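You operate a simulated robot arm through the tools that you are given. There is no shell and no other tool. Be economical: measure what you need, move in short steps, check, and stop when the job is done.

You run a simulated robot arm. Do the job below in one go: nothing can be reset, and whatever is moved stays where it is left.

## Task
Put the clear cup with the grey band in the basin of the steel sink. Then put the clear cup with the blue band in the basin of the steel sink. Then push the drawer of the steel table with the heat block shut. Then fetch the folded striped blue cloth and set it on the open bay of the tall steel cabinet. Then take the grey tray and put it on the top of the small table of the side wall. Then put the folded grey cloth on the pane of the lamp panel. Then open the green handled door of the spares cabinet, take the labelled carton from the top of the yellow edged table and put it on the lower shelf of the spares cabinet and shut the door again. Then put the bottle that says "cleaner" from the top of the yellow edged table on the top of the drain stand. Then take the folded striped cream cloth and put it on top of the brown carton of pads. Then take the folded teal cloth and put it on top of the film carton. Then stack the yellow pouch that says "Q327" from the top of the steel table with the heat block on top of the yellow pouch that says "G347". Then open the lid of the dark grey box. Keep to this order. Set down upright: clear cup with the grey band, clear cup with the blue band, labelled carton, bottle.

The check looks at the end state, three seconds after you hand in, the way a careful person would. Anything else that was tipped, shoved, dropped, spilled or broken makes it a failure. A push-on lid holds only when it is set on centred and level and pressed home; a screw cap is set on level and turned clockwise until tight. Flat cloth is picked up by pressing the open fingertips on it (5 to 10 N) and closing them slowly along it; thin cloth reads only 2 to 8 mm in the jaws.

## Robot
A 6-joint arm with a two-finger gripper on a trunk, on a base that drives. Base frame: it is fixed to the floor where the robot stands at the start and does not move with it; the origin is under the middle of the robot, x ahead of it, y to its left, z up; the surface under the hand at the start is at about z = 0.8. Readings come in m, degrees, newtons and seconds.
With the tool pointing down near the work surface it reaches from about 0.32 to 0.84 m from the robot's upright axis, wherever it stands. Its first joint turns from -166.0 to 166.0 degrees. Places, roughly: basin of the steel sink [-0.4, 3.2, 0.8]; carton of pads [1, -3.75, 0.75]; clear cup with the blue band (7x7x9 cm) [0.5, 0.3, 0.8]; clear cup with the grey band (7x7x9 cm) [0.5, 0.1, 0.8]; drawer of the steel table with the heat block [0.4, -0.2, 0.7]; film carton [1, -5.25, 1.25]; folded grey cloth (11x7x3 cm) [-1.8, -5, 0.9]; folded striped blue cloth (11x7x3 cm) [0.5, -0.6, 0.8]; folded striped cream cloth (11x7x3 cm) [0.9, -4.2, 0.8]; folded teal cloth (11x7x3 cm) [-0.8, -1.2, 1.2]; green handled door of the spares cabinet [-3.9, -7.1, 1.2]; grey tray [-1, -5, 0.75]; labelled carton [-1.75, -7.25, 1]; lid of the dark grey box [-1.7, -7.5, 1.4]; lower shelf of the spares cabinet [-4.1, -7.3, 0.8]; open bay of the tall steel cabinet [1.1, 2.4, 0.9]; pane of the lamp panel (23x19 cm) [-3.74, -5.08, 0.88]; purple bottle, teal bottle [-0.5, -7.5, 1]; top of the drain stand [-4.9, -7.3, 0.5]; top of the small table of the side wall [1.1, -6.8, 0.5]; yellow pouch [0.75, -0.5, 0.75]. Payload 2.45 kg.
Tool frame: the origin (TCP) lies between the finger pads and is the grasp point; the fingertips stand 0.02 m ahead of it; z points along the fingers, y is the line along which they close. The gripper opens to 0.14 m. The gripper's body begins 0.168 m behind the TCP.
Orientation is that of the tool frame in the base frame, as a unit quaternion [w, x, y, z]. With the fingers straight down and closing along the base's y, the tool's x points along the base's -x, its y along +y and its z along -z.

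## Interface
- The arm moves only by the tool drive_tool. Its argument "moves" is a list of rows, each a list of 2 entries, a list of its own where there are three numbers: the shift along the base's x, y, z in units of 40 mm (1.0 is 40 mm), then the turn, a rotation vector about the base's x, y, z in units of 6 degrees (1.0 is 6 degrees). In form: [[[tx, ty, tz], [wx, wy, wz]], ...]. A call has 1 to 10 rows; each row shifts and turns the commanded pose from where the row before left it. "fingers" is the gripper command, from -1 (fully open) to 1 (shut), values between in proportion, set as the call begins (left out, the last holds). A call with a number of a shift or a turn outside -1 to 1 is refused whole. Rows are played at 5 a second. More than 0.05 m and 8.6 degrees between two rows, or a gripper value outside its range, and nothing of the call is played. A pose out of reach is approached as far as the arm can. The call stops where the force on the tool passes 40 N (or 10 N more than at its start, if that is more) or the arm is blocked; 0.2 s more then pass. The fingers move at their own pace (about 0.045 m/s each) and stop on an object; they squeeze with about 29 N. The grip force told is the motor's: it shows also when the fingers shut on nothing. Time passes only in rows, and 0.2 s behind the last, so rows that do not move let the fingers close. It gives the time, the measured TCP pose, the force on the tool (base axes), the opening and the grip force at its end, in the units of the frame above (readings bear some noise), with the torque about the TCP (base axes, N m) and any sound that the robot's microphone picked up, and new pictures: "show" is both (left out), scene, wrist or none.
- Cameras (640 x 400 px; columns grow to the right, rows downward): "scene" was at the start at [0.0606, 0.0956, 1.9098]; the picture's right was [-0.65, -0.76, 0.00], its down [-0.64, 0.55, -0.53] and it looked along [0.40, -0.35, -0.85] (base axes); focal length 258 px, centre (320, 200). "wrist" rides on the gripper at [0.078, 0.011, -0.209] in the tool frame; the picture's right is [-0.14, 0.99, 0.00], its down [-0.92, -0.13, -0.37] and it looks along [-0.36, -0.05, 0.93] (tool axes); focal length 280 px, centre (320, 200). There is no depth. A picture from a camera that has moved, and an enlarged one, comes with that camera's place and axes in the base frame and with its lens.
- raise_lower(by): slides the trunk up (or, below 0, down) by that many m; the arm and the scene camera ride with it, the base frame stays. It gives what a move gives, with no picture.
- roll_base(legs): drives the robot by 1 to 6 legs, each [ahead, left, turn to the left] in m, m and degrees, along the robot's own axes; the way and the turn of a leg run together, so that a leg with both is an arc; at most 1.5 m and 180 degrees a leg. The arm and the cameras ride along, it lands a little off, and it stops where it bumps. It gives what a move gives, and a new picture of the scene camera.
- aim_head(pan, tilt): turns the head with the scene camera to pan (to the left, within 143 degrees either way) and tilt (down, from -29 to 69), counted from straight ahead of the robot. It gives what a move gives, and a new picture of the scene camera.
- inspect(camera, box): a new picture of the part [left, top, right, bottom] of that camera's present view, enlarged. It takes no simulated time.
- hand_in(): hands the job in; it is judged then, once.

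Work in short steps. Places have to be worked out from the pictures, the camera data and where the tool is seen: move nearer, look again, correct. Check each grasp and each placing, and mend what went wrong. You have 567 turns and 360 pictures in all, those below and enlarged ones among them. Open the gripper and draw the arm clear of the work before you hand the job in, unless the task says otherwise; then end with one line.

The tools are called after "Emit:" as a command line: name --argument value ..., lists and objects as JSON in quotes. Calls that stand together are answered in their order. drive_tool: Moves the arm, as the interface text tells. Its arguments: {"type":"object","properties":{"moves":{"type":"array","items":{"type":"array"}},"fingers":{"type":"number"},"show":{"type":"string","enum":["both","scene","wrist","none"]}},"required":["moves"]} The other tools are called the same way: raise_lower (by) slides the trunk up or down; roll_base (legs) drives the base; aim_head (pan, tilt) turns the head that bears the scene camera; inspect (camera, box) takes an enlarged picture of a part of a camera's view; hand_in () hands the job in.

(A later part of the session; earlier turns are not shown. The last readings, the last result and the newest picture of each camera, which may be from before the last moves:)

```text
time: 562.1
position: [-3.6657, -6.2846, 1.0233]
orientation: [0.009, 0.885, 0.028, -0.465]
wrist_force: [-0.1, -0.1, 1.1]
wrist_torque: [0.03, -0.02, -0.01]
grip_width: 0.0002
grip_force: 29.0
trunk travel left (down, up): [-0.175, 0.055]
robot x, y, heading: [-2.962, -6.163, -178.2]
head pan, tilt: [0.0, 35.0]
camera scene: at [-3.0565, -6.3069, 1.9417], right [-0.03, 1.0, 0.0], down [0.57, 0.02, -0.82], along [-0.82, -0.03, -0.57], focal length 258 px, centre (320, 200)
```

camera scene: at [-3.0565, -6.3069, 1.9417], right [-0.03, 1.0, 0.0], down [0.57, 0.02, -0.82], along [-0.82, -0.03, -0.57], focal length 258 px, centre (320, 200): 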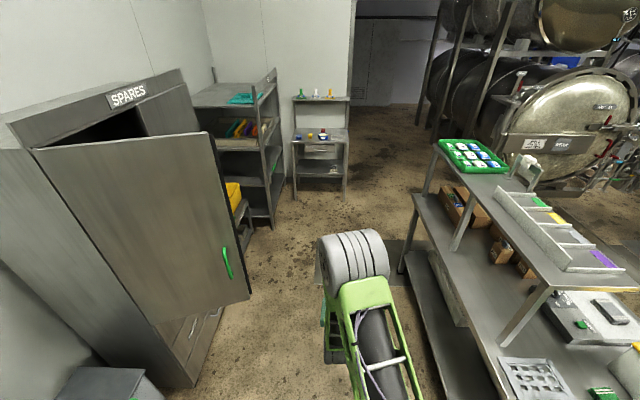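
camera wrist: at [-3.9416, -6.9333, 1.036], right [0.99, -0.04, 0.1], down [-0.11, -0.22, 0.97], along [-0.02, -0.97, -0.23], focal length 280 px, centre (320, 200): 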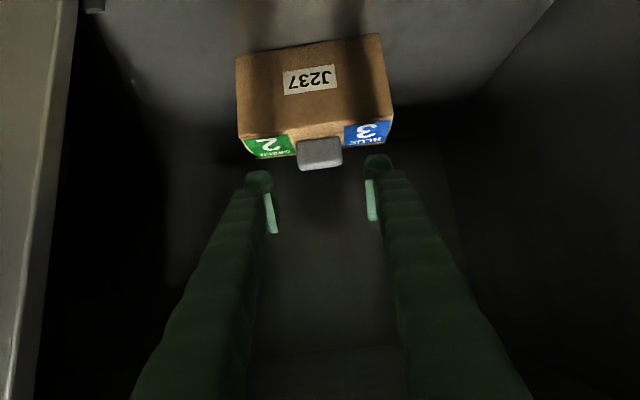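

Door outer face is in view (≈73° open). I'll shift the base toward the cabinet and bring the closed fingers beside the door's outer face, hand yawed ~40° left.

Emit:
roll_base --legs '[[0, 0.3, 0]]'

Emit:
drive_tool --moves '[[[0.3, -0.6, 0], [0, 0, 1]], [[0.1, -0.6, 0], [0, 0, 1]], [[0, -0.7, 0], [0, 0, 1]], [[0, -0.8, 0], [0, 0, 1]], [[0, -0.8, 0], [0, 0, 1]], [[0, -0.8, 0], [0, 0, 1]], [[0, -0.8, 0], [0, 0, 0]]]' --fingers 1 --show "both"

```text
time: 565.3
position: [-3.6568, -6.5734, 1.0228]
orientation: [0.008, 0.885, 0.027, -0.465]
wrist_force: [1.6, 0.1, 0.8]
wrist_torque: [0.02, -0.01, -0.01]
grip_width: 0.0
grip_force: 29.5
trunk travel left (down, up): [-0.175, 0.055]
robot x, y, heading: [-2.9497, -6.4562, -178.3]
head pan, tilt: [0.0, 35.0]
camera scene: at [-3.0476, -6.5983, 1.9416], right [-0.03, 1.0, 0.0], down [0.57, 0.02, -0.82], along [-0.82, -0.03, -0.57], focal length 258 px, centre (320, 200)
```

scene: 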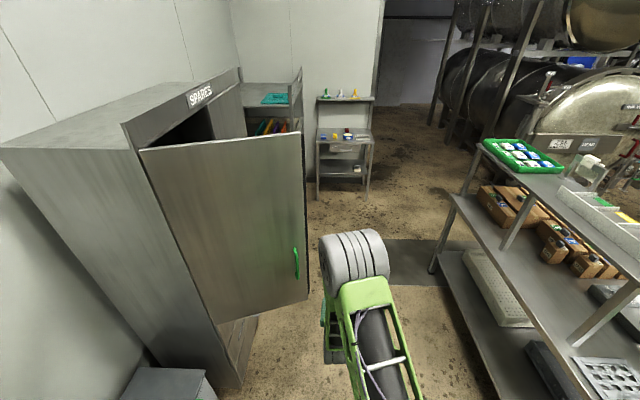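

```text
time: 566.9
position: [-3.64, -6.7808, 1.0227]
orientation: [0.152, 0.833, 0.301, -0.439]
wrist_force: [0.2, -0.2, -0.1]
wrist_torque: [0.03, -0.03, 0.0]
grip_width: 0.0001
grip_force: 28.7
trunk travel left (down, up): [-0.175, 0.055]
robot x, y, heading: [-2.9547, -6.4556, -178.2]
head pan, tilt: [0.0, 35.0]
camera scene: at [-3.0472, -6.5992, 1.9416], right [-0.03, 1.0, 0.0], down [0.57, 0.02, -0.82], along [-0.82, -0.03, -0.57], focal length 258 px, centre (320, 200)
camera wrist: at [-3.4648, -6.6521, 1.0757], right [0.57, -0.82, 0.1], down [-0.24, -0.05, 0.97], along [-0.79, -0.57, -0.23], focal length 280 px, centre (320, 200)
```

scene: 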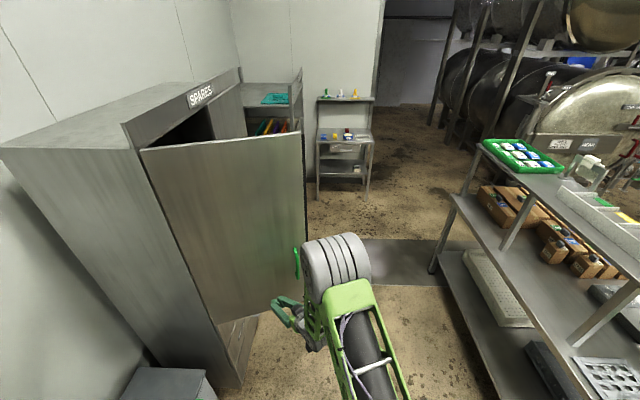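
wrist: 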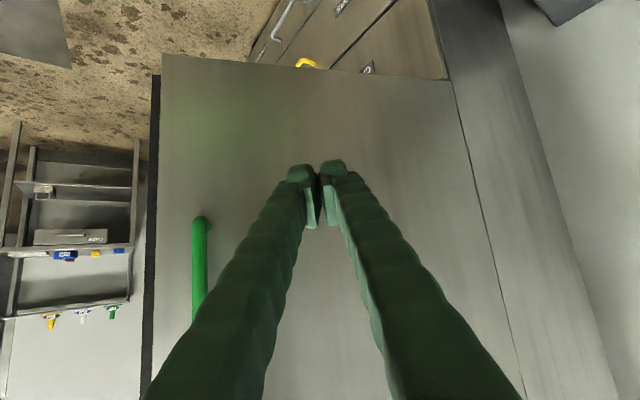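

The fingers face the door well inside of the handle. Pushing by driving the base ahead 0.3 m.

Emit:
roll_base --legs '[[0.15, 0, 0], [0.15, 0.03, 0]]'

Emit:
drive_tool --moves '[[[-0.2, -0.3, 0], [0, 0, 0]], [[-0.3, -0.5, 0], [0, 0, 0.5]], [[-0.3, -0.5, 0], [0, 0, 0.5]], [[-0.3, -0.5, 0], [0, 0, 0]]]' --fingers 1 --show "both"

```text
time: 569.1
position: [-3.9047, -6.8216, 1.0225]
orientation: [0.156, 0.829, 0.31, -0.439]
wrist_force: [2.2, -2.0, -2.7]
wrist_torque: [0.0, -0.06, 0.09]
grip_width: 0.0
grip_force: 28.7
trunk travel left (down, up): [-0.175, 0.055]
robot x, y, heading: [-3.2206, -6.4896, -178.0]
head pan, tilt: [0.0, 35.0]
stopped in leg 2: the force on the tool passed its limit at 50 N (the readings are from after the stop); the commanded pose is now the measured one
camera scene: at [-3.3166, -6.6319, 1.9415], right [-0.04, 1.0, 0.0], down [0.57, 0.02, -0.82], along [-0.82, -0.03, -0.57], focal length 258 px, centre (320, 200)
```

scene: 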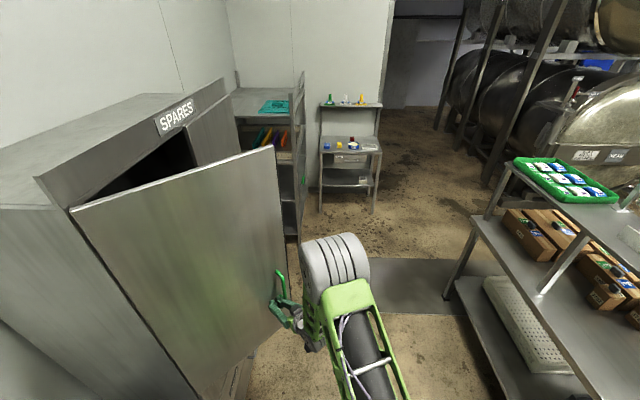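

```text
time: 570.1
position: [-3.9497, -6.8952, 1.0259]
orientation: [0.179, 0.811, 0.353, -0.431]
wrist_force: [-0.7, 0.0, 0.0]
wrist_torque: [0.0, 0.01, 0.0]
grip_width: 0.0001
grip_force: 29.5
trunk travel left (down, up): [-0.175, 0.055]
robot x, y, heading: [-3.2247, -6.491, -178.2]
head pan, tilt: [0.0, 35.0]
camera scene: at [-3.317, -6.6323, 1.9416], right [-0.04, 1.0, 0.0], down [0.57, 0.02, -0.82], along [-0.82, -0.03, -0.57], focal length 258 px, centre (320, 200)
camera wrist: at [-3.7918, -6.747, 1.0767], right [0.67, -0.74, 0.1], down [-0.23, -0.08, 0.97], along [-0.71, -0.67, -0.22], focal length 280 px, centre (320, 200)
```

scene: 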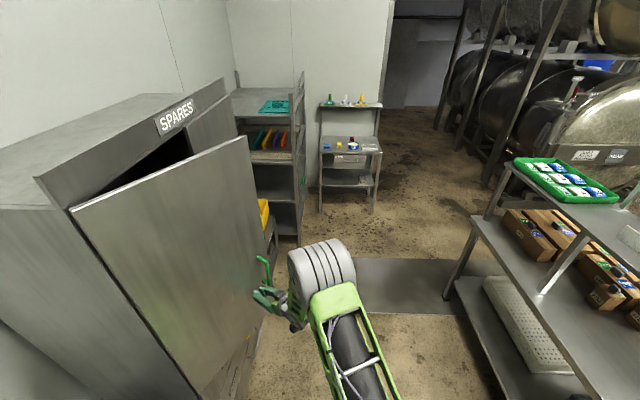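
wrist: 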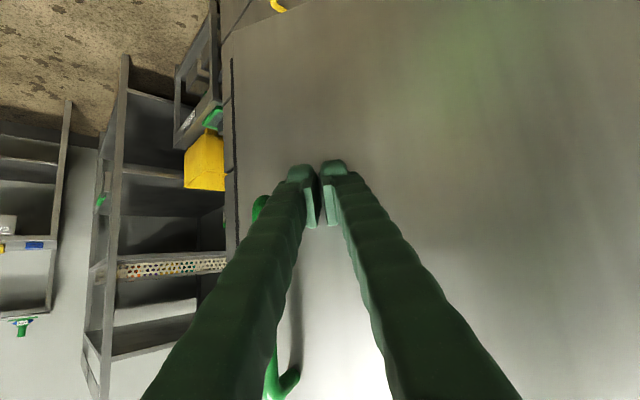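

Door now ~38°. Continuing with a small diagonal base move, then the arm.

Emit:
roll_base --legs '[[0.06, 0.09, 3]]'

Emit:
drive_tool --moves '[[[0, -0.3, 0], [0, 0, 0.4]], [[0, -0.3, 0], [0, 0, 0.4]], [[0, -0.3, 0], [0, 0, 0]]]' --fingers 1 --show "both"

```text
time: 571.6
position: [-3.981, -7.0271, 1.024]
orientation: [0.191, 0.801, 0.376, -0.425]
wrist_force: [0.8, 0.2, 0.1]
wrist_torque: [-0.05, 0.01, -0.03]
grip_width: 0.0
grip_force: 28.8
trunk travel left (down, up): [-0.175, 0.055]
robot x, y, heading: [-3.279, -6.5804, -174.7]
head pan, tilt: [0.0, 35.0]
camera scene: at [-3.3642, -6.7304, 1.9415], right [-0.09, 1.0, 0.0], down [0.57, 0.05, -0.82], along [-0.82, -0.07, -0.57], focal length 258 px, centre (320, 200)
```

scene: 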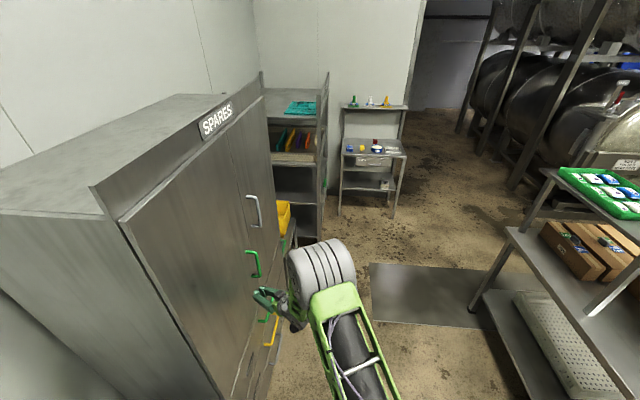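

```text
time: 572.4
position: [-3.9813, -7.0646, 1.0248]
orientation: [0.208, 0.785, 0.408, -0.417]
wrist_force: [0.2, -0.6, 0.4]
wrist_torque: [0.01, -0.03, -0.01]
grip_width: 0.0003
grip_force: 28.8
trunk travel left (down, up): [-0.175, 0.055]
robot x, y, heading: [-3.2761, -6.583, -174.8]
head pan, tilt: [0.0, 35.0]
camera scene: at [-3.3635, -6.7299, 1.9416], right [-0.09, 1.0, 0.0], down [0.57, 0.05, -0.82], along [-0.82, -0.07, -0.57], focal length 258 px, centre (320, 200)
camera wrist: at [-3.8446, -6.8951, 1.0768], right [0.76, -0.64, 0.1], down [-0.22, -0.11, 0.97], along [-0.61, -0.76, -0.22], focal length 280 px, centre (320, 200)
```

scene: 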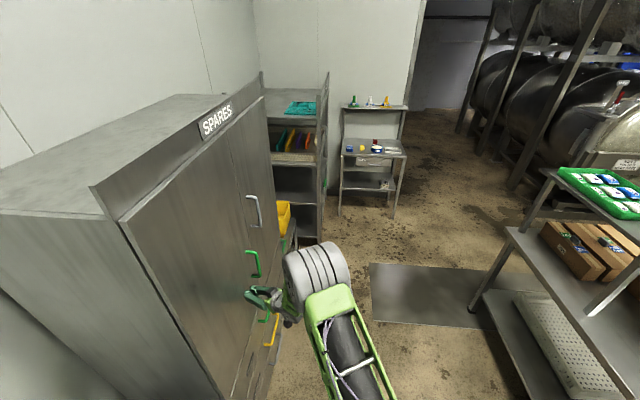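
wrist: 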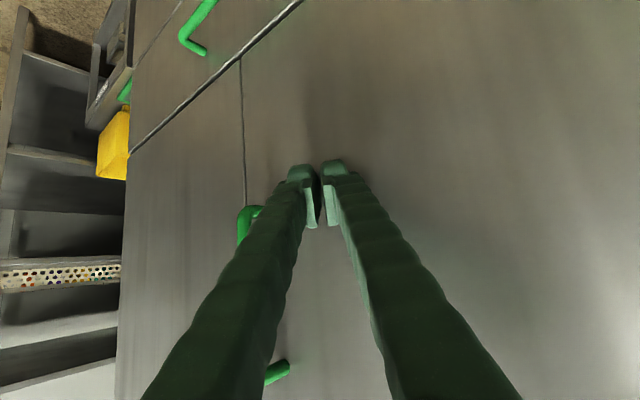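

Door looks shut; pressing a little until force confirms.

Emit:
drive_tool --moves '[[[0, -0.2, 0], [0, 0, 0]], [[0, -0.2, 0], [0, 0, 0]], [[0, -0.2, 0], [0, 0, 0]], [[0, -0.2, 0], [0, 0, 0]]]' --fingers 1 --show "wrist"

```text
time: 573.0
position: [-3.9837, -7.0675, 1.0224]
orientation: [0.204, 0.79, 0.404, -0.415]
wrist_force: [1.6, 14.8, 3.8]
wrist_torque: [-0.18, -0.02, 0.15]
grip_width: 0.0
grip_force: 28.7
trunk travel left (down, up): [-0.175, 0.055]
robot x, y, heading: [-3.2782, -6.5817, -175.2]
head pan, tilt: [0.0, 35.0]
stopped in row 3: the force on the tool passed its limit at 45 N (the readings are from after the stop); the commanded pose is now the measured one
camera wrist: at [-3.8455, -6.8999, 1.0758], right [0.75, -0.65, 0.1], down [-0.23, -0.11, 0.97], along [-0.62, -0.75, -0.23], focal length 280 px, centre (320, 200)
```

wrist: 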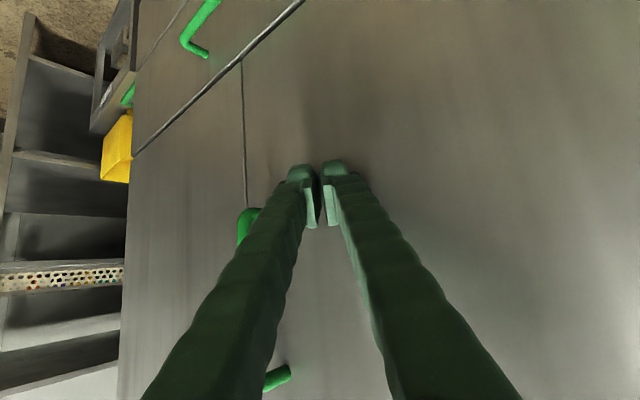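

Door is shut firmly. Drawing the hand away, restoring its yaw, and moving off to the open floor.

Emit:
drive_tool --moves '[[[0.1, 0.6, 0], [0, 0, 0]], [[0.3, 0.7, 0.2], [0, 0, -1]], [[0.3, 0.7, 0.2], [0, 0, -1]], [[0.3, 0.7, 0.2], [0, 0, -1]], [[0, 0.7, 0.2], [0, 0, -1]], [[0, 0.7, 0], [0, 0, -1]], [[0, 0.7, 0], [0, 0, -1]], [[0, 0.7, 0], [0, 0, -1]], [[0, 0.5, 0], [0, 0, -0.8]]]' --fingers 0 --show "none"

Emit:
roll_base --legs '[[0, -0.3, 0], [-0.75, 0, 0], [0, 0, 87]]'

```text
time: 575.0
position: [-3.9413, -6.8312, 1.0539]
orientation: [0.023, 0.884, 0.058, -0.463]
wrist_force: [-0.2, -0.1, -0.1]
wrist_torque: [0.01, -0.04, 0.0]
grip_width: 0.07
grip_force: 0.2
trunk travel left (down, up): [-0.175, 0.055]
robot x, y, heading: [-3.278, -6.5798, -174.8]
head pan, tilt: [0.0, 35.0]
```

```text
time: 585.5
position: [-2.3762, -6.9116, 1.0538]
orientation: [0.332, 0.609, 0.644, -0.323]
wrist_force: [-0.2, 0.1, 0.1]
wrist_torque: [0.03, 0.01, 0.0]
grip_width: 0.0698
grip_force: 0.0
trunk travel left (down, up): [-0.175, 0.055]
robot x, y, heading: [-2.5734, -6.2309, -89.4]
head pan, tilt: [0.0, 35.0]
camera scene: at [-2.4353, -6.3247, 1.9416], right [-1.0, -0.01, 0.0], down [-0.01, 0.57, -0.82], along [0.01, -0.82, -0.57], focal length 258 px, centre (320, 200)
```

scene: 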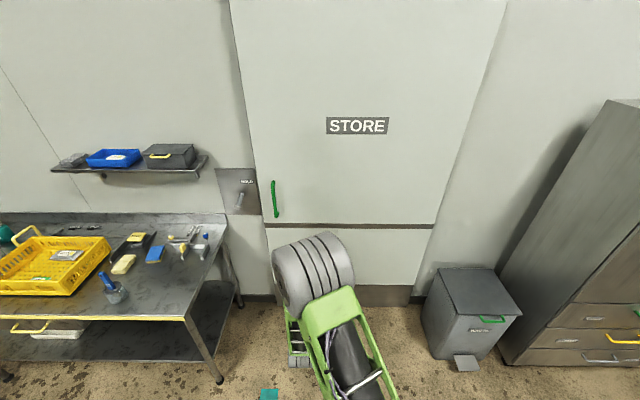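

Raising the hand and driving left along the yellow-edged table toward the bottles.

Emit:
drive_tool --moves '[[[-0.3, 0, 0.8], [0, 0, 0]], [[-0.3, 0, 0.8], [0, 0, 0]], [[-0.3, 0, 0.8], [0, 0, 0]], [[-0.3, 0, 0.6], [0, 0, 0]]]' --fingers 0 --show "none"

Emit:
roll_base --legs '[[0.08, 0.9, 0], [0, 0.9, 0]]'

Emit:
aim_head --pan 15 --tilt 45

```text
time: 586.5
position: [-2.4257, -6.9099, 1.175]
orientation: [0.333, 0.608, 0.645, -0.323]
wrist_force: [0.0, -0.2, -0.5]
wrist_torque: [0.01, -0.02, 0.01]
grip_width: 0.0699
grip_force: 0.2
trunk travel left (down, up): [-0.175, 0.055]
robot x, y, heading: [-2.5749, -6.2337, -89.2]
head pan, tilt: [0.0, 35.0]
```

```text
time: 602.7
position: [-0.613, -6.9575, 1.1741]
orientation: [0.332, 0.608, 0.645, -0.323]
wrist_force: [0.7, 1.0, -0.3]
wrist_torque: [0.03, -0.02, -0.01]
grip_width: 0.0701
grip_force: 0.1
trunk travel left (down, up): [-0.175, 0.055]
robot x, y, heading: [-0.7623, -6.2732, -89.1]
head pan, tilt: [0.0, 35.0]
camera scene: at [-0.6233, -6.3719, 1.9416], right [-1.0, -0.01, 0.0], down [-0.01, 0.57, -0.82], along [0.01, -0.82, -0.57], focal length 258 px, centre (320, 200)
```

scene: 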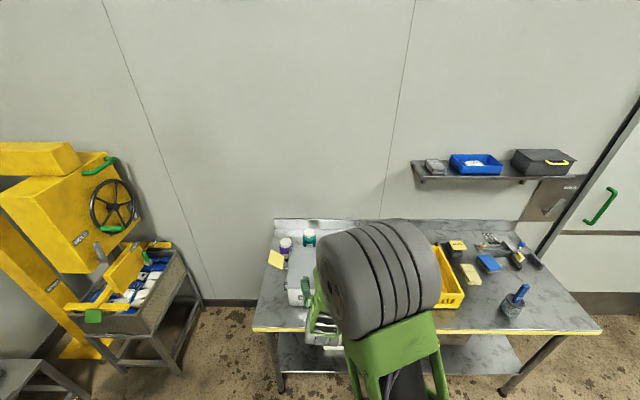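

```text
time: 603.5
position: [-0.6137, -6.9577, 1.1747]
orientation: [0.332, 0.609, 0.644, -0.323]
wrist_force: [0.3, -1.4, 0.9]
wrist_torque: [-0.01, -0.01, 0.0]
grip_width: 0.07
grip_force: 0.1
trunk travel left (down, up): [-0.175, 0.055]
robot x, y, heading: [-0.7611, -6.2803, -89.3]
head pan, tilt: [15.0, 45.0]
camera scene: at [-0.6026, -6.3621, 1.9269], right [-0.96, -0.27, 0.0], down [-0.19, 0.68, -0.71], along [0.19, -0.68, -0.71], focal length 258 px, centre (320, 200)
```

scene: 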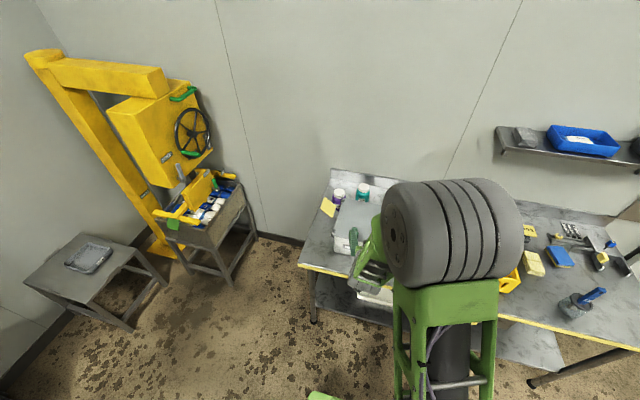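

Zooming on the two bottles.

Emit:
inspect --camera "scene" --box '[310, 165, 400, 225]'

Emit:
drive_tool --moves '[[[0, 0, 0], [0, 0, 0]]]' --fingers 0 --show "wrist"

```text
6.67 times, centred on (355, 195) of scene
camera zoom: at [-0.6026, -6.3621, 1.9269], right [-0.96, -0.27, 0.0], down [-0.19, 0.68, -0.71], along [0.19, -0.68, -0.71], focal length 1720 px, centre (87, 233)
```

zoom: 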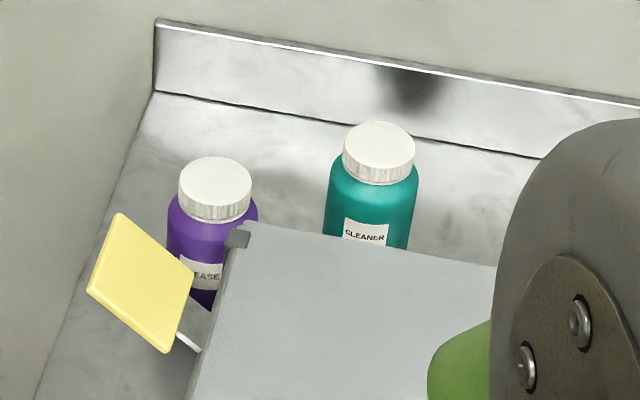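

```text
time: 603.9
position: [-0.6144, -6.9575, 1.1728]
orientation: [0.332, 0.609, 0.643, -0.324]
wrist_force: [0.0, -0.3, -0.5]
wrist_torque: [0.01, -0.02, 0.0]
grip_width: 0.0701
grip_force: 0.0
trunk travel left (down, up): [-0.175, 0.055]
robot x, y, heading: [-0.7671, -6.2739, -89.5]
head pan, tilt: [15.0, 45.0]
camera wrist: at [-0.6121, -6.7415, 1.2273], right [0.99, -0.03, 0.1], down [-0.1, -0.23, 0.97], along [-0.01, -0.97, -0.23], focal length 280 px, centre (320, 200)
```

wrist: 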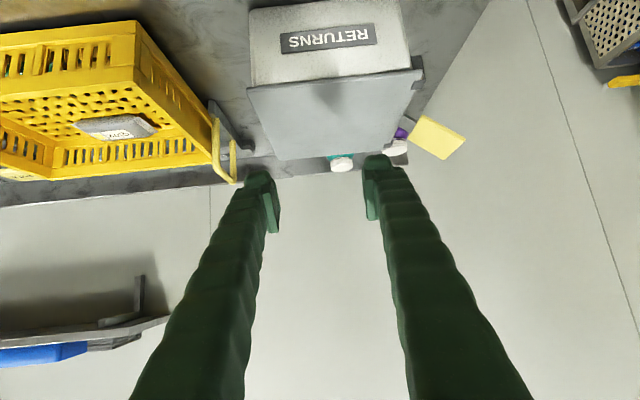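

The teal bottle says CLEANER, at ≈(-0.553, -7.443), cap top z≈0.967, standing behind the RETURNS box. I need a steeper hand; reducing pitch to ~20° here first.

Emit:
drive_tool --moves '[[[0, 0, 0.2], [1, 0, 0]], [[0, 0, 0.2], [1, 0, 0]], [[0, 0, 0.2], [1, 0, 0]], [[0, 0, 0], [1, 0, 0]], [[0, 0, 0], [1, 0, 0]], [[0, 0, 0], [0.6, 0, 0]]]' --fingers -0.45 --show "none"

Emit:
roll_base --legs '[[0.2, 0.08, 0]]'

Emit:
drive_tool --moves '[[[0, 0, 0], [0, 0, 0]]]' --fingers -0.45 --show "wrist"

```text
time: 605.3
position: [-0.6353, -6.9619, 1.1958]
orientation: [0.17, 0.673, 0.693, -0.192]
wrist_force: [-0.1, 0.2, -1.0]
wrist_torque: [0.0, -0.02, 0.04]
grip_width: 0.1013
grip_force: 0.1
out of reach, approached as far as the arm can: row 3, 4, 5, 6
trunk travel left (down, up): [-0.175, 0.055]
robot x, y, heading: [-0.7611, -6.2773, -89.4]
head pan, tilt: [15.0, 45.0]
```

```text
time: 606.9
position: [-0.5529, -7.1639, 1.1958]
orientation: [0.171, 0.673, 0.694, -0.192]
wrist_force: [0.9, 0.6, -0.3]
wrist_torque: [0.01, 0.02, -0.02]
grip_width: 0.1015
grip_force: 0.0
trunk travel left (down, up): [-0.175, 0.055]
robot x, y, heading: [-0.6853, -6.477, -89.3]
head pan, tilt: [15.0, 45.0]
camera scene: at [-0.5207, -6.5659, 1.9267], right [-0.96, -0.27, 0.0], down [-0.19, 0.68, -0.71], along [0.19, -0.68, -0.71], focal length 258 px, centre (320, 200)
```

scene: 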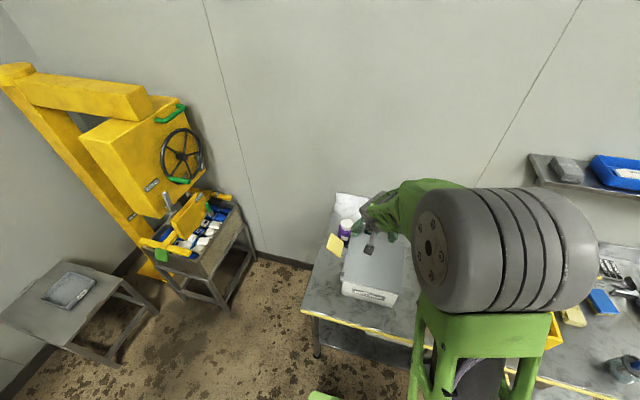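

```text
time: 607.3
position: [-0.5524, -7.1635, 1.1956]
orientation: [0.17, 0.674, 0.693, -0.191]
wrist_force: [-0.6, -0.4, -0.1]
wrist_torque: [0.02, 0.03, 0.01]
grip_width: 0.1014
grip_force: 0.0
trunk travel left (down, up): [-0.175, 0.055]
robot x, y, heading: [-0.684, -6.4772, -89.4]
head pan, tilt: [15.0, 45.0]
camera wrist: at [-0.5394, -6.9925, 1.3362], right [0.99, -0.1, 0.03], down [-0.09, -0.62, 0.78], along [-0.06, -0.78, -0.62], focal length 280 px, centre (320, 200)
```

wrist: 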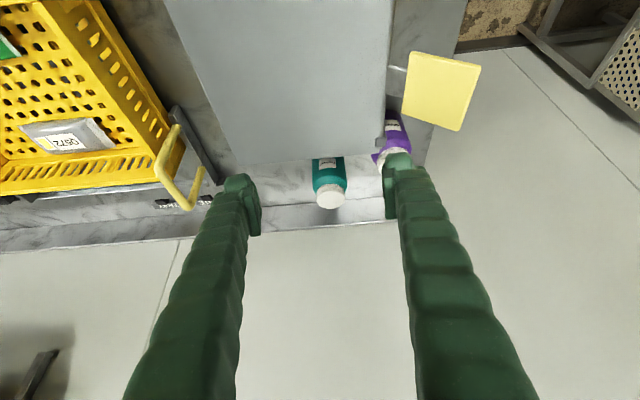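

The box top is at z≈1.046, rear edge y≈-7.24. Moving the base 8 cm closer, then reducing pitch to ~20° while going forward over the box.

Emit:
roll_base --legs '[[0.08, 0, 0]]'

Emit:
drive_tool --moves '[[[0, -0.8, -0.3], [0, 0, 0]], [[0, -0.8, -0.3], [0.5, 0, 0]], [[0, -0.8, -0.2], [0.5, 0, 0]], [[0, -0.8, -0.2], [0.6, 0, 0]]]' --fingers -0.45 --show "wrist"

```text
time: 608.4
position: [-0.5516, -7.2435, 1.1951]
orientation: [0.17, 0.673, 0.694, -0.192]
wrist_force: [-0.5, -1.4, -0.3]
wrist_torque: [0.05, 0.01, 0.02]
grip_width: 0.1016
grip_force: 0.2
trunk travel left (down, up): [-0.175, 0.055]
robot x, y, heading: [-0.6802, -6.554, -89.6]
head pan, tilt: [15.0, 45.0]
camera scene: at [-0.5204, -6.6449, 1.9267], right [-0.96, -0.27, 0.0], down [-0.19, 0.68, -0.71], along [0.19, -0.68, -0.71], focal length 258 px, centre (320, 200)
```

scene: 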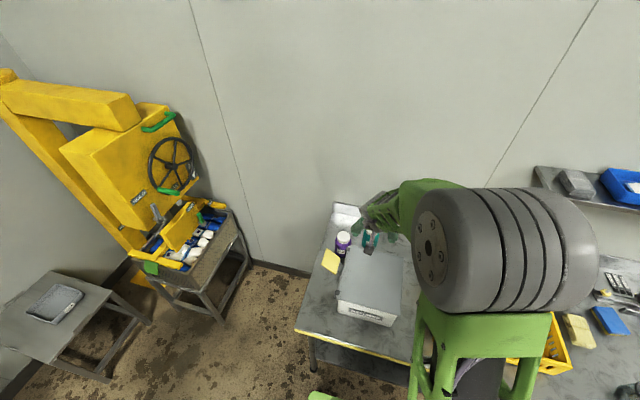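

```text
time: 609.4
position: [-0.5454, -7.3602, 1.1471]
orientation: [0.109, 0.685, 0.703, -0.156]
wrist_force: [0.0, -0.5, -0.3]
wrist_torque: [0.04, -0.01, 0.01]
grip_width: 0.1015
grip_force: 0.1
out of reach, approached as far as the arm can: row 4
trunk travel left (down, up): [-0.175, 0.055]
robot x, y, heading: [-0.6812, -6.5595, -89.4]
head pan, tilt: [15.0, 45.0]
camera wrist: at [-0.523, -7.2101, 1.3106], right [0.99, -0.12, -0.02], down [-0.07, -0.72, 0.69], along [-0.09, -0.68, -0.73], focal length 280 px, centre (320, 200)
```

wrist: 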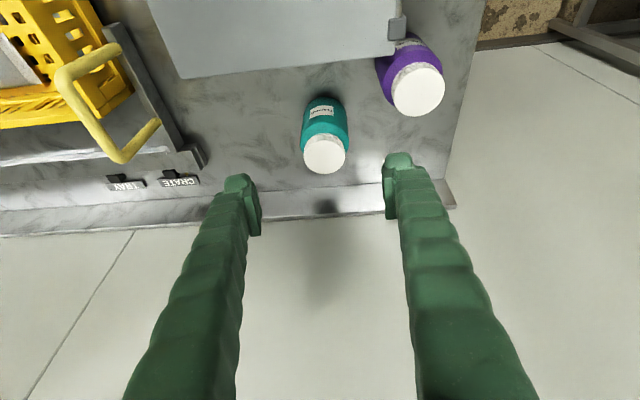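

Bottle ahead at ≈(-0.549, -7.442). Going forward and down above it.

Emit:
drive_tool --moves '[[[-0.1, -0.5, -0.7], [0, 0.2, 0]], [[0, -0.5, -0.7], [0, 0.2, 0]], [[0, -0.5, -0.7], [0, 0.1, 0]], [[0, -0.4, 0], [0, 0, 0]]]' --fingers -0.286 --show "wrist"

```text
time: 610.4
position: [-0.5429, -7.4243, 1.0577]
orientation: [0.094, 0.681, 0.709, -0.157]
wrist_force: [0.3, 0.2, -1.0]
wrist_torque: [0.03, 0.07, -0.01]
grip_width: 0.0899
grip_force: 0.1
out of reach, approached as far as the arm can: row 1, 4
trunk travel left (down, up): [-0.175, 0.055]
robot x, y, heading: [-0.6797, -6.5577, -89.4]
head pan, tilt: [15.0, 45.0]
camera wrist: at [-0.5194, -7.2776, 1.2229], right [0.99, -0.11, -0.05], down [-0.05, -0.74, 0.68], along [-0.11, -0.67, -0.74], focal length 280 px, centre (320, 200)
```

wrist: 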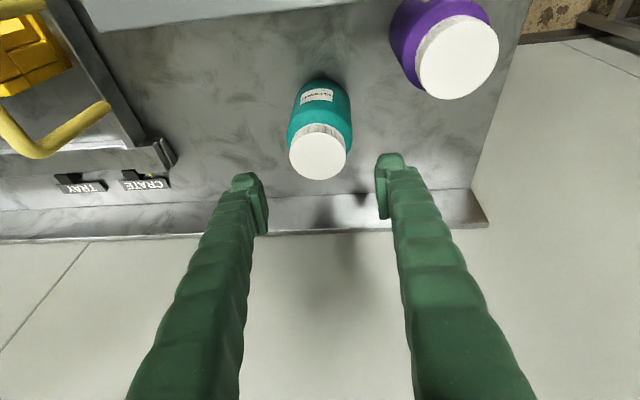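

Emit:
drive_tool --moves '[[[-0.1, -0.2, -0.5], [0, -0.4, 0]], [[-0.1, -0.2, -0.6], [0, -0.4, 0]], [[0, -0.1, -0.8], [0, 0, 0]]]' --fingers -0.286 --show "wrist"

```text
time: 611.2
position: [-0.5417, -7.4148, 0.9698]
orientation: [0.12, 0.688, 0.7, -0.149]
wrist_force: [-0.6, 0.1, 0.4]
wrist_torque: [-0.01, 0.04, -0.02]
grip_width: 0.0899
grip_force: 0.0
out of reach, approached as far as the arm can: row 1, 2
trunk travel left (down, up): [-0.175, 0.055]
robot x, y, heading: [-0.6849, -6.5535, -89.5]
head pan, tilt: [15.0, 45.0]
camera wrist: at [-0.524, -7.2646, 1.1326], right [0.99, -0.12, 0.01], down [-0.09, -0.72, 0.69], along [-0.08, -0.69, -0.72], focal length 280 px, centre (320, 200)
```

wrist: 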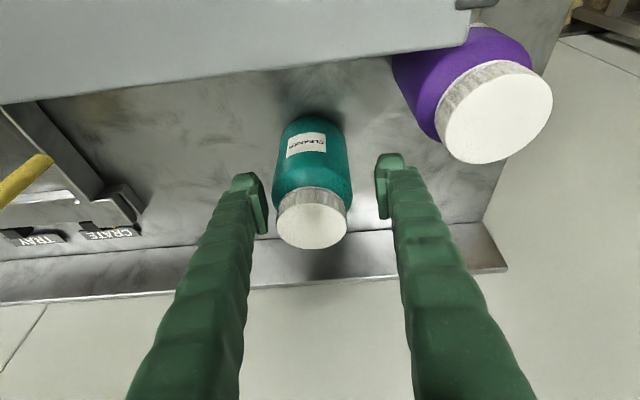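

Emit:
drive_tool --moves '[[[-0.22, -0.3, -0.3], [0, 0, 0]], [[0, -0.3, -0.5], [0, 0, 0]], [[0, -0.1, -0.4], [0, 0, 0]]]' --fingers -0.286 --show "wrist"

```text
time: 612.0
position: [-0.5518, -7.4411, 0.9208]
orientation: [0.12, 0.688, 0.7, -0.152]
wrist_force: [0.9, 0.9, -0.4]
wrist_torque: [-0.01, -0.02, 0.01]
grip_width: 0.09
grip_force: 0.0
trunk travel left (down, up): [-0.175, 0.055]
robot x, y, heading: [-0.6818, -6.5538, -89.3]
head pan, tilt: [15.0, 45.0]
camera wrist: at [-0.5333, -7.291, 1.0829], right [0.99, -0.12, 0.0], down [-0.09, -0.71, 0.69], along [-0.08, -0.69, -0.72], focal length 280 px, centre (320, 200)
```

wrist: 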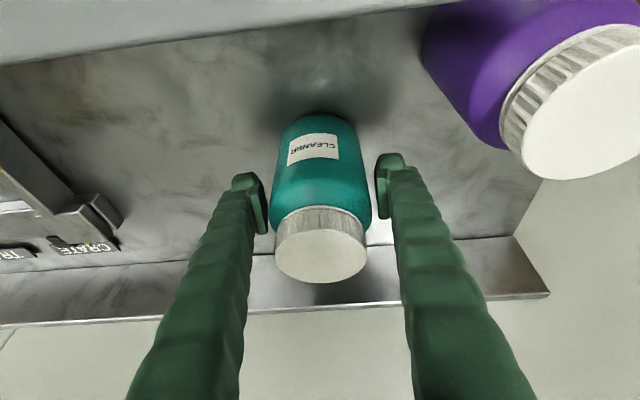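

The bottle body is centred between the pads. Closing and lifting slowly.

Emit:
drive_tool --moves '[[[0, 0, -0.15], [0, 0, 0]], [[0, 0, 0], [0, 0, 0]], [[0, 0, 0], [0, 0, 0]], [[0, 0, 0], [0, 0, 0]], [[0, 0, 0], [0, 0, 0]], [[0, 0, 0.2], [0, 0, 0]], [[0, 0, 0.3], [0, 0, 0]], [[0, 0, 0.4], [0, 0, 0]], [[0, 0, 0.4], [0, 0, 0]]]' --fingers 1 --show "wrist"

```text
time: 614.0
position: [-0.5494, -7.4387, 0.9651]
orientation: [0.118, 0.687, 0.7, -0.154]
wrist_force: [1.1, 0.2, -4.6]
wrist_torque: [0.0, 0.0, -0.02]
grip_width: 0.0793
grip_force: 28.6
out of reach, approached as far as the arm can: row 9
trunk travel left (down, up): [-0.175, 0.055]
robot x, y, heading: [-0.6798, -6.5565, -89.5]
head pan, tilt: [15.0, 45.0]
camera wrist: at [-0.5299, -7.2879, 1.1271], right [0.99, -0.12, 0.0], down [-0.09, -0.71, 0.7], along [-0.09, -0.69, -0.72], focal length 280 px, centre (320, 200)
```

wrist: 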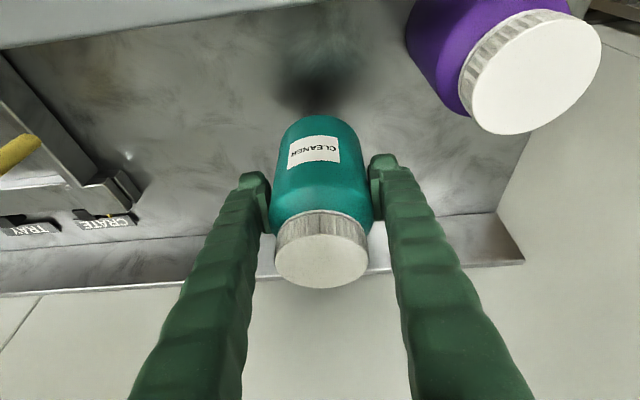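

Bottle held (79 mm, 4.6 N). Raising while drawing slightly back so it clears the box.

Emit:
drive_tool --moves '[[[0, 0.3, 0.4], [0, 0, 0]], [[0, 0.4, 0.6], [0, 0, 0]], [[0, 0.4, 0.6], [0, 0, 0]], [[0, 0.4, 0.7], [0, 0, 0]], [[0, 0.3, 0.7], [0, 0, 0]], [[0, 0.2, 0.7], [0, 0, 0]], [[0, 0, 0.5], [0, 0, 0]]]' --fingers 1 --show "wrist"

```text
time: 615.6
position: [-0.5446, -7.358, 1.1321]
orientation: [0.119, 0.688, 0.699, -0.156]
wrist_force: [-0.6, 0.3, -3.7]
wrist_torque: [-0.04, 0.05, 0.01]
grip_width: 0.0793
grip_force: 29.0
out of reach, approached as far as the arm can: row 7
trunk travel left (down, up): [-0.175, 0.055]
robot x, y, heading: [-0.682, -6.5579, -89.2]
head pan, tilt: [15.0, 45.0]
camera wrist: at [-0.5255, -7.207, 1.2936], right [0.99, -0.12, 0.0], down [-0.09, -0.71, 0.7], along [-0.09, -0.69, -0.72], focal length 280 px, centre (320, 200)
```

wrist: 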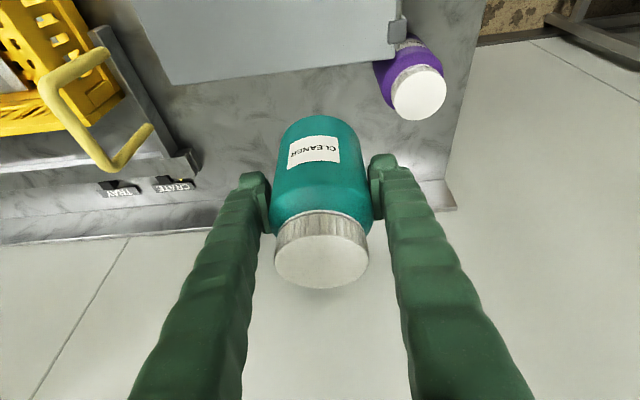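

Raising the trunk 5 cm for clearance over the box, then backing off.

Emit:
raise_lower --by 0.05

Emit:
roll_base --legs '[[-0.25, 0, 0]]'

Emit:
drive_tool --moves '[[[0, 0, 0], [0, 0, 0]]]' --fingers 1 --show "wrist"

```text
time: 616.5
position: [-0.545, -7.3597, 1.1808]
orientation: [0.12, 0.688, 0.699, -0.156]
wrist_force: [-0.1, 0.0, -4.7]
wrist_torque: [0.02, 0.01, -0.01]
grip_width: 0.0792
grip_force: 29.0
trunk travel left (down, up): [-0.225, 0.005]
robot x, y, heading: [-0.6815, -6.5565, -89.6]
head pan, tilt: [15.0, 45.0]
```

```text
time: 618.4
position: [-0.5516, -7.1059, 1.1817]
orientation: [0.119, 0.689, 0.697, -0.156]
wrist_force: [0.8, 0.6, -4.5]
wrist_torque: [-0.06, 0.04, 0.0]
grip_width: 0.0793
grip_force: 29.2
trunk travel left (down, up): [-0.225, 0.005]
robot x, y, heading: [-0.6842, -6.3054, -89.7]
head pan, tilt: [15.0, 45.0]
camera scene: at [-0.523, -6.3902, 1.9769], right [-0.96, -0.26, 0.0], down [-0.19, 0.68, -0.71], along [0.19, -0.68, -0.71], focal length 258 px, centre (320, 200)
```

scene: 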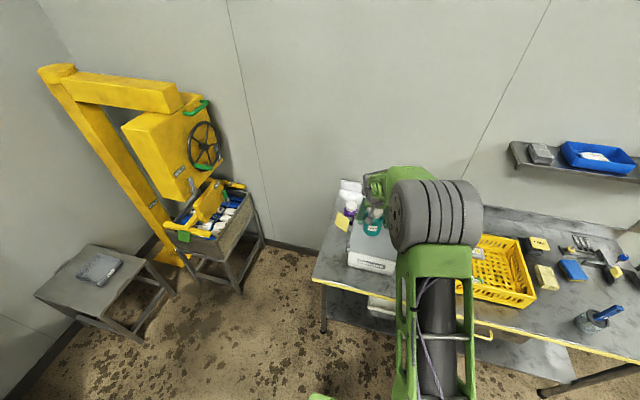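

```text
time: 618.8
position: [-0.5515, -7.107, 1.1801]
orientation: [0.118, 0.69, 0.698, -0.154]
wrist_force: [-0.1, 0.3, -4.1]
wrist_torque: [-0.06, 0.02, 0.01]
grip_width: 0.0794
grip_force: 28.5
trunk travel left (down, up): [-0.225, 0.005]
robot x, y, heading: [-0.6832, -6.305, -89.7]
head pan, tilt: [15.0, 45.0]
camera wrist: at [-0.5311, -6.9553, 1.343], right [0.99, -0.13, 0.0], down [-0.09, -0.71, 0.7], along [-0.09, -0.69, -0.72], focal length 280 px, centre (320, 200)
```

wrist: 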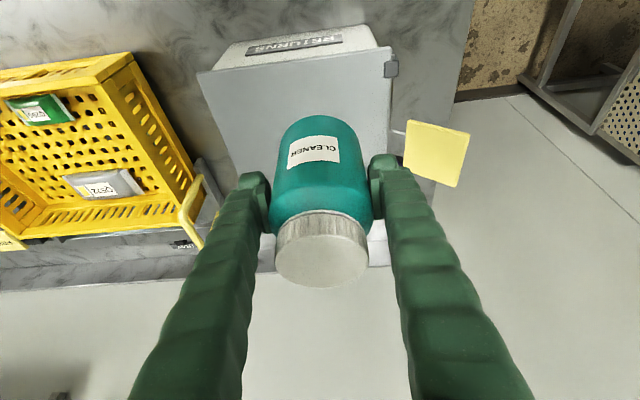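

Driving right past the table end (hand stays above the table items).

Emit:
roll_base --legs '[[0.02, -0.9, 0], [0.02, -0.9, 0]]'

Emit:
drive_tool --moves '[[[0, 0.5, -0.6], [0, 0, 0]], [[0, 0.6, -0.6], [0, 0, 0]], [[0, 0.6, -0.6], [0, 0, 0]], [[0, 0.6, -0.6], [0, 0, 0]], [[0, 0.6, -0.4], [0, 0, 0]]]' --fingers 1 --show "wrist"

```text
time: 634.7
position: [-2.3349, -7.1556, 1.1825]
orientation: [0.119, 0.69, 0.697, -0.155]
wrist_force: [-0.6, -0.1, -3.9]
wrist_torque: [-0.03, 0.0, 0.01]
grip_width: 0.0788
grip_force: 28.4
trunk travel left (down, up): [-0.225, 0.005]
robot x, y, heading: [-2.4638, -6.3509, -89.8]
head pan, tilt: [15.0, 45.0]
camera scene: at [-2.3053, -6.4396, 1.9768], right [-0.96, -0.26, 0.0], down [-0.19, 0.68, -0.71], along [0.19, -0.68, -0.71], focal length 258 px, centre (320, 200)
```

scene: 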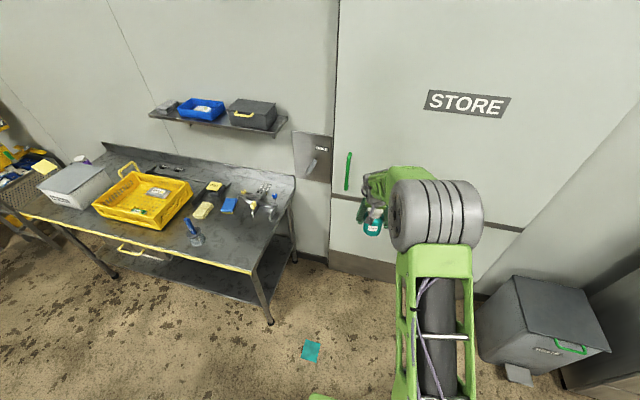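

```text
time: 635.9
position: [-2.3347, -7.0386, 1.0694]
orientation: [0.119, 0.69, 0.697, -0.155]
wrist_force: [0.3, 0.2, -3.6]
wrist_torque: [-0.02, -0.03, 0.01]
grip_width: 0.0792
grip_force: 29.3
trunk travel left (down, up): [-0.225, 0.005]
robot x, y, heading: [-2.4694, -6.3523, -89.6]
head pan, tilt: [15.0, 45.0]
camera wrist: at [-2.314, -6.8876, 1.2307], right [0.99, -0.13, 0.0], down [-0.09, -0.71, 0.7], along [-0.09, -0.69, -0.72], focal length 280 px, centre (320, 200)
```

wrist: 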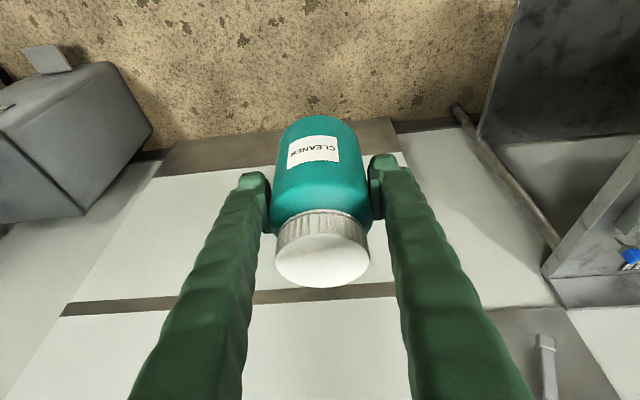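

Retracting a little more, backing 0.17 m, then driving right past the cabinet to the drain stand.

Emit:
drive_tool --moves '[[[-0.6, 0.6, -0.2], [0, 0, 0]], [[-0.6, 0.6, -0.2], [0, 0, 0]], [[-0.6, 0.4, -0.2], [0, 0, 0]]]' --fingers 1 --show "none"

Emit:
roll_base --legs '[[-0.17, 0, -0.4], [0, -0.8, 0], [0, -0.8, 0], [0, -0.75, 0]]'

Emit:
aim_head --pan 20 --tilt 50

```text
time: 636.7
position: [-2.4061, -6.9756, 1.0456]
orientation: [0.119, 0.691, 0.696, -0.154]
wrist_force: [0.3, 0.1, -5.1]
wrist_torque: [-0.01, -0.04, 0.0]
grip_width: 0.0793
grip_force: 29.5
trunk travel left (down, up): [-0.225, 0.005]
robot x, y, heading: [-2.4648, -6.3484, -89.9]
head pan, tilt: [15.0, 45.0]
```

```text
time: 659.1
position: [-4.7905, -6.8169, 1.0453]
orientation: [0.117, 0.693, 0.694, -0.156]
wrist_force: [-0.2, 0.2, -4.6]
wrist_torque: [0.0, -0.03, 0.02]
grip_width: 0.0791
grip_force: 29.6
trunk travel left (down, up): [-0.225, 0.005]
robot x, y, heading: [-4.8418, -6.1969, -90.4]
head pan, tilt: [15.0, 45.0]
camera scene: at [-4.6869, -6.2826, 1.9768], right [-0.97, -0.26, 0.0], down [-0.18, 0.68, -0.71], along [0.18, -0.68, -0.71], focal length 258 px, centre (320, 200)
```

scene: 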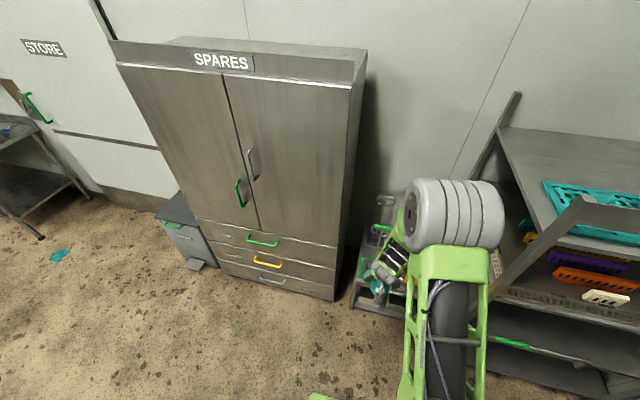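

```text
time: 659.8
position: [-4.791, -6.817, 1.0457]
orientation: [0.117, 0.693, 0.694, -0.156]
wrist_force: [-0.2, 0.9, -4.1]
wrist_torque: [-0.04, 0.0, -0.03]
grip_width: 0.0793
grip_force: 28.6
trunk travel left (down, up): [-0.225, 0.005]
robot x, y, heading: [-4.8455, -6.1947, -90.0]
head pan, tilt: [20.0, 50.0]
camera scene: at [-4.6814, -6.2764, 1.9699], right [-0.94, -0.34, 0.0], down [-0.26, 0.72, -0.64], along [0.22, -0.6, -0.77], focal length 258 px, centre (320, 200)
```

scene: 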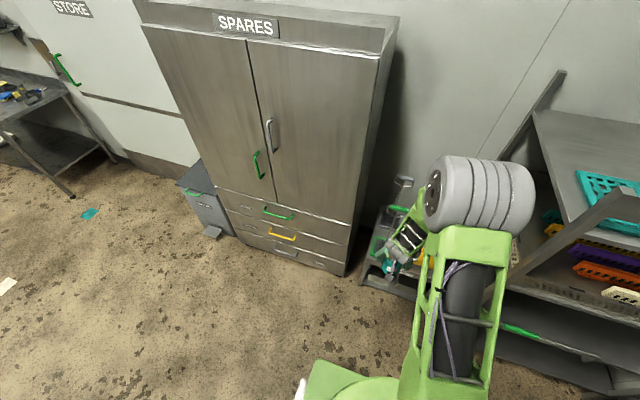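

Emit:
drive_tool --moves '[[[0, 0, 0], [0, 0, 0]]]' --fingers 1 --show "wrist"

Emit:
inspect --camera "scene" --box '[330, 150, 560, 330]'

```text
time: 660.2
position: [-4.7915, -6.818, 1.0464]
orientation: [0.118, 0.692, 0.694, -0.157]
wrist_force: [-0.3, 0.2, -3.7]
wrist_torque: [-0.02, -0.02, 0.01]
grip_width: 0.079
grip_force: 29.1
trunk travel left (down, up): [-0.225, 0.005]
robot x, y, heading: [-4.8444, -6.194, -89.9]
head pan, tilt: [20.0, 50.0]
camera wrist: at [-4.7694, -6.666, 1.2076], right [0.99, -0.13, 0.0], down [-0.1, -0.71, 0.7], along [-0.09, -0.69, -0.72], focal length 280 px, centre (320, 200)
```

wrist: 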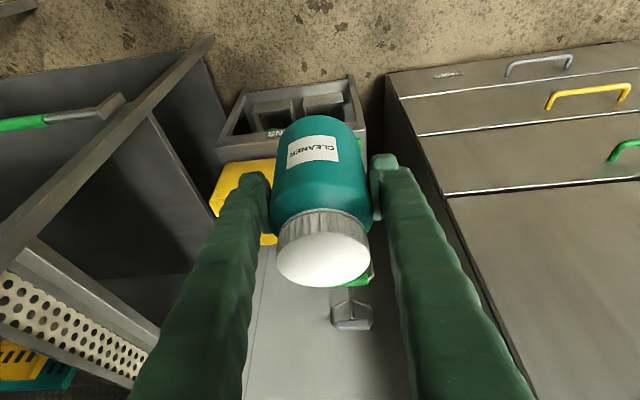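

```text
2.22 times, centred on (445, 240) of scene
camera zoom: at [-4.6814, -6.2764, 1.9699], right [-0.94, -0.34, 0.0], down [-0.26, 0.72, -0.64], along [0.22, -0.6, -0.77], focal length 573 px, centre (42, 111)
```

zoom: 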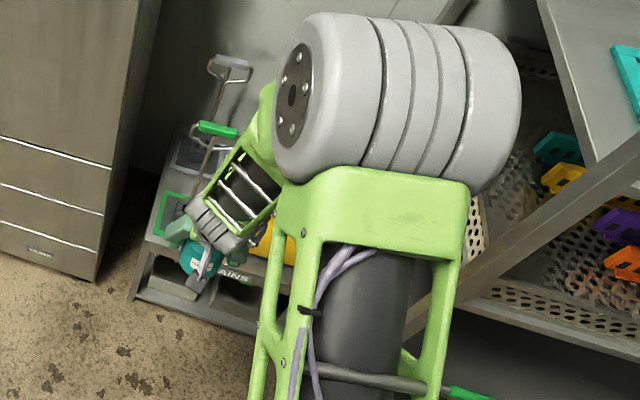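

The arm blocks the view of the stand's top. Moving left and turning the arm aside to look at it properly.

Emit:
roll_base --legs '[[0, 0.35, 0], [0, 0, 50]]'

Emit:
aim_head --pan -70 --tilt 50

```text
time: 666.1
position: [-3.9795, -6.5574, 1.0461]
orientation: [0.173, 0.336, 0.921, -0.092]
wrist_force: [1.1, 0.1, -3.8]
wrist_torque: [-0.01, -0.04, -0.02]
grip_width: 0.0788
grip_force: 28.5
trunk travel left (down, up): [-0.225, 0.005]
robot x, y, heading: [-4.4923, -6.1933, -40.4]
head pan, tilt: [20.0, 50.0]
camera scene: at [-4.3222, -6.122, 1.9699], right [-0.35, -0.94, 0.0], down [-0.72, 0.27, -0.64], along [0.6, -0.22, -0.77], focal length 258 px, centre (320, 200)
```

scene: 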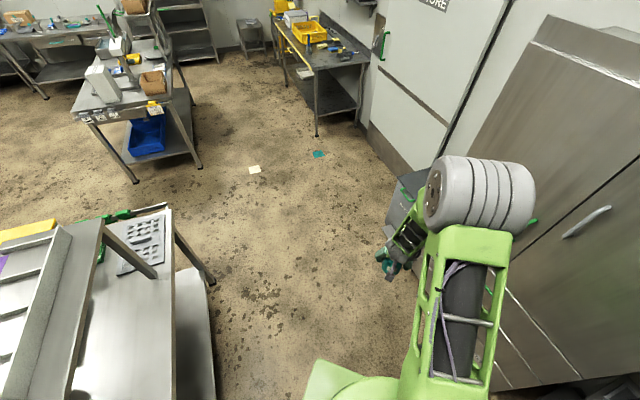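

```text
time: 667.8
position: [-3.9802, -6.5564, 1.0467]
orientation: [0.172, 0.336, 0.922, -0.092]
wrist_force: [0.1, 0.4, -4.8]
wrist_torque: [0.03, 0.01, -0.02]
grip_width: 0.0791
grip_force: 29.1
trunk travel left (down, up): [-0.225, 0.005]
robot x, y, heading: [-4.4929, -6.1954, -40.1]
head pan, tilt: [-70.0, 50.0]
camera scene: at [-4.4213, -6.1677, 1.9699], right [-0.94, 0.35, 0.0], down [0.27, 0.72, -0.64], along [-0.22, -0.6, -0.77], focal length 258 px, centre (320, 200)
```

scene: 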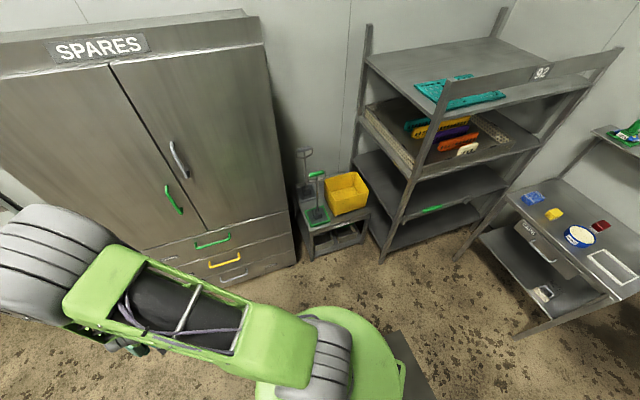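

Emit:
inspect --camera "scene" --box '[270, 135, 400, 265]'

```text
3.08 times, centred on (335, 200) of scene
camera zoom: at [-4.4213, -6.1677, 1.9699], right [-0.94, 0.35, 0.0], down [0.27, 0.72, -0.64], along [-0.22, -0.6, -0.77], focal length 794 px, centre (274, 200)
```

zoom: 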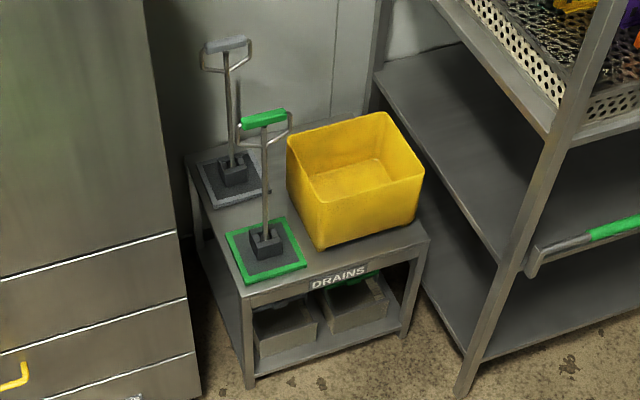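

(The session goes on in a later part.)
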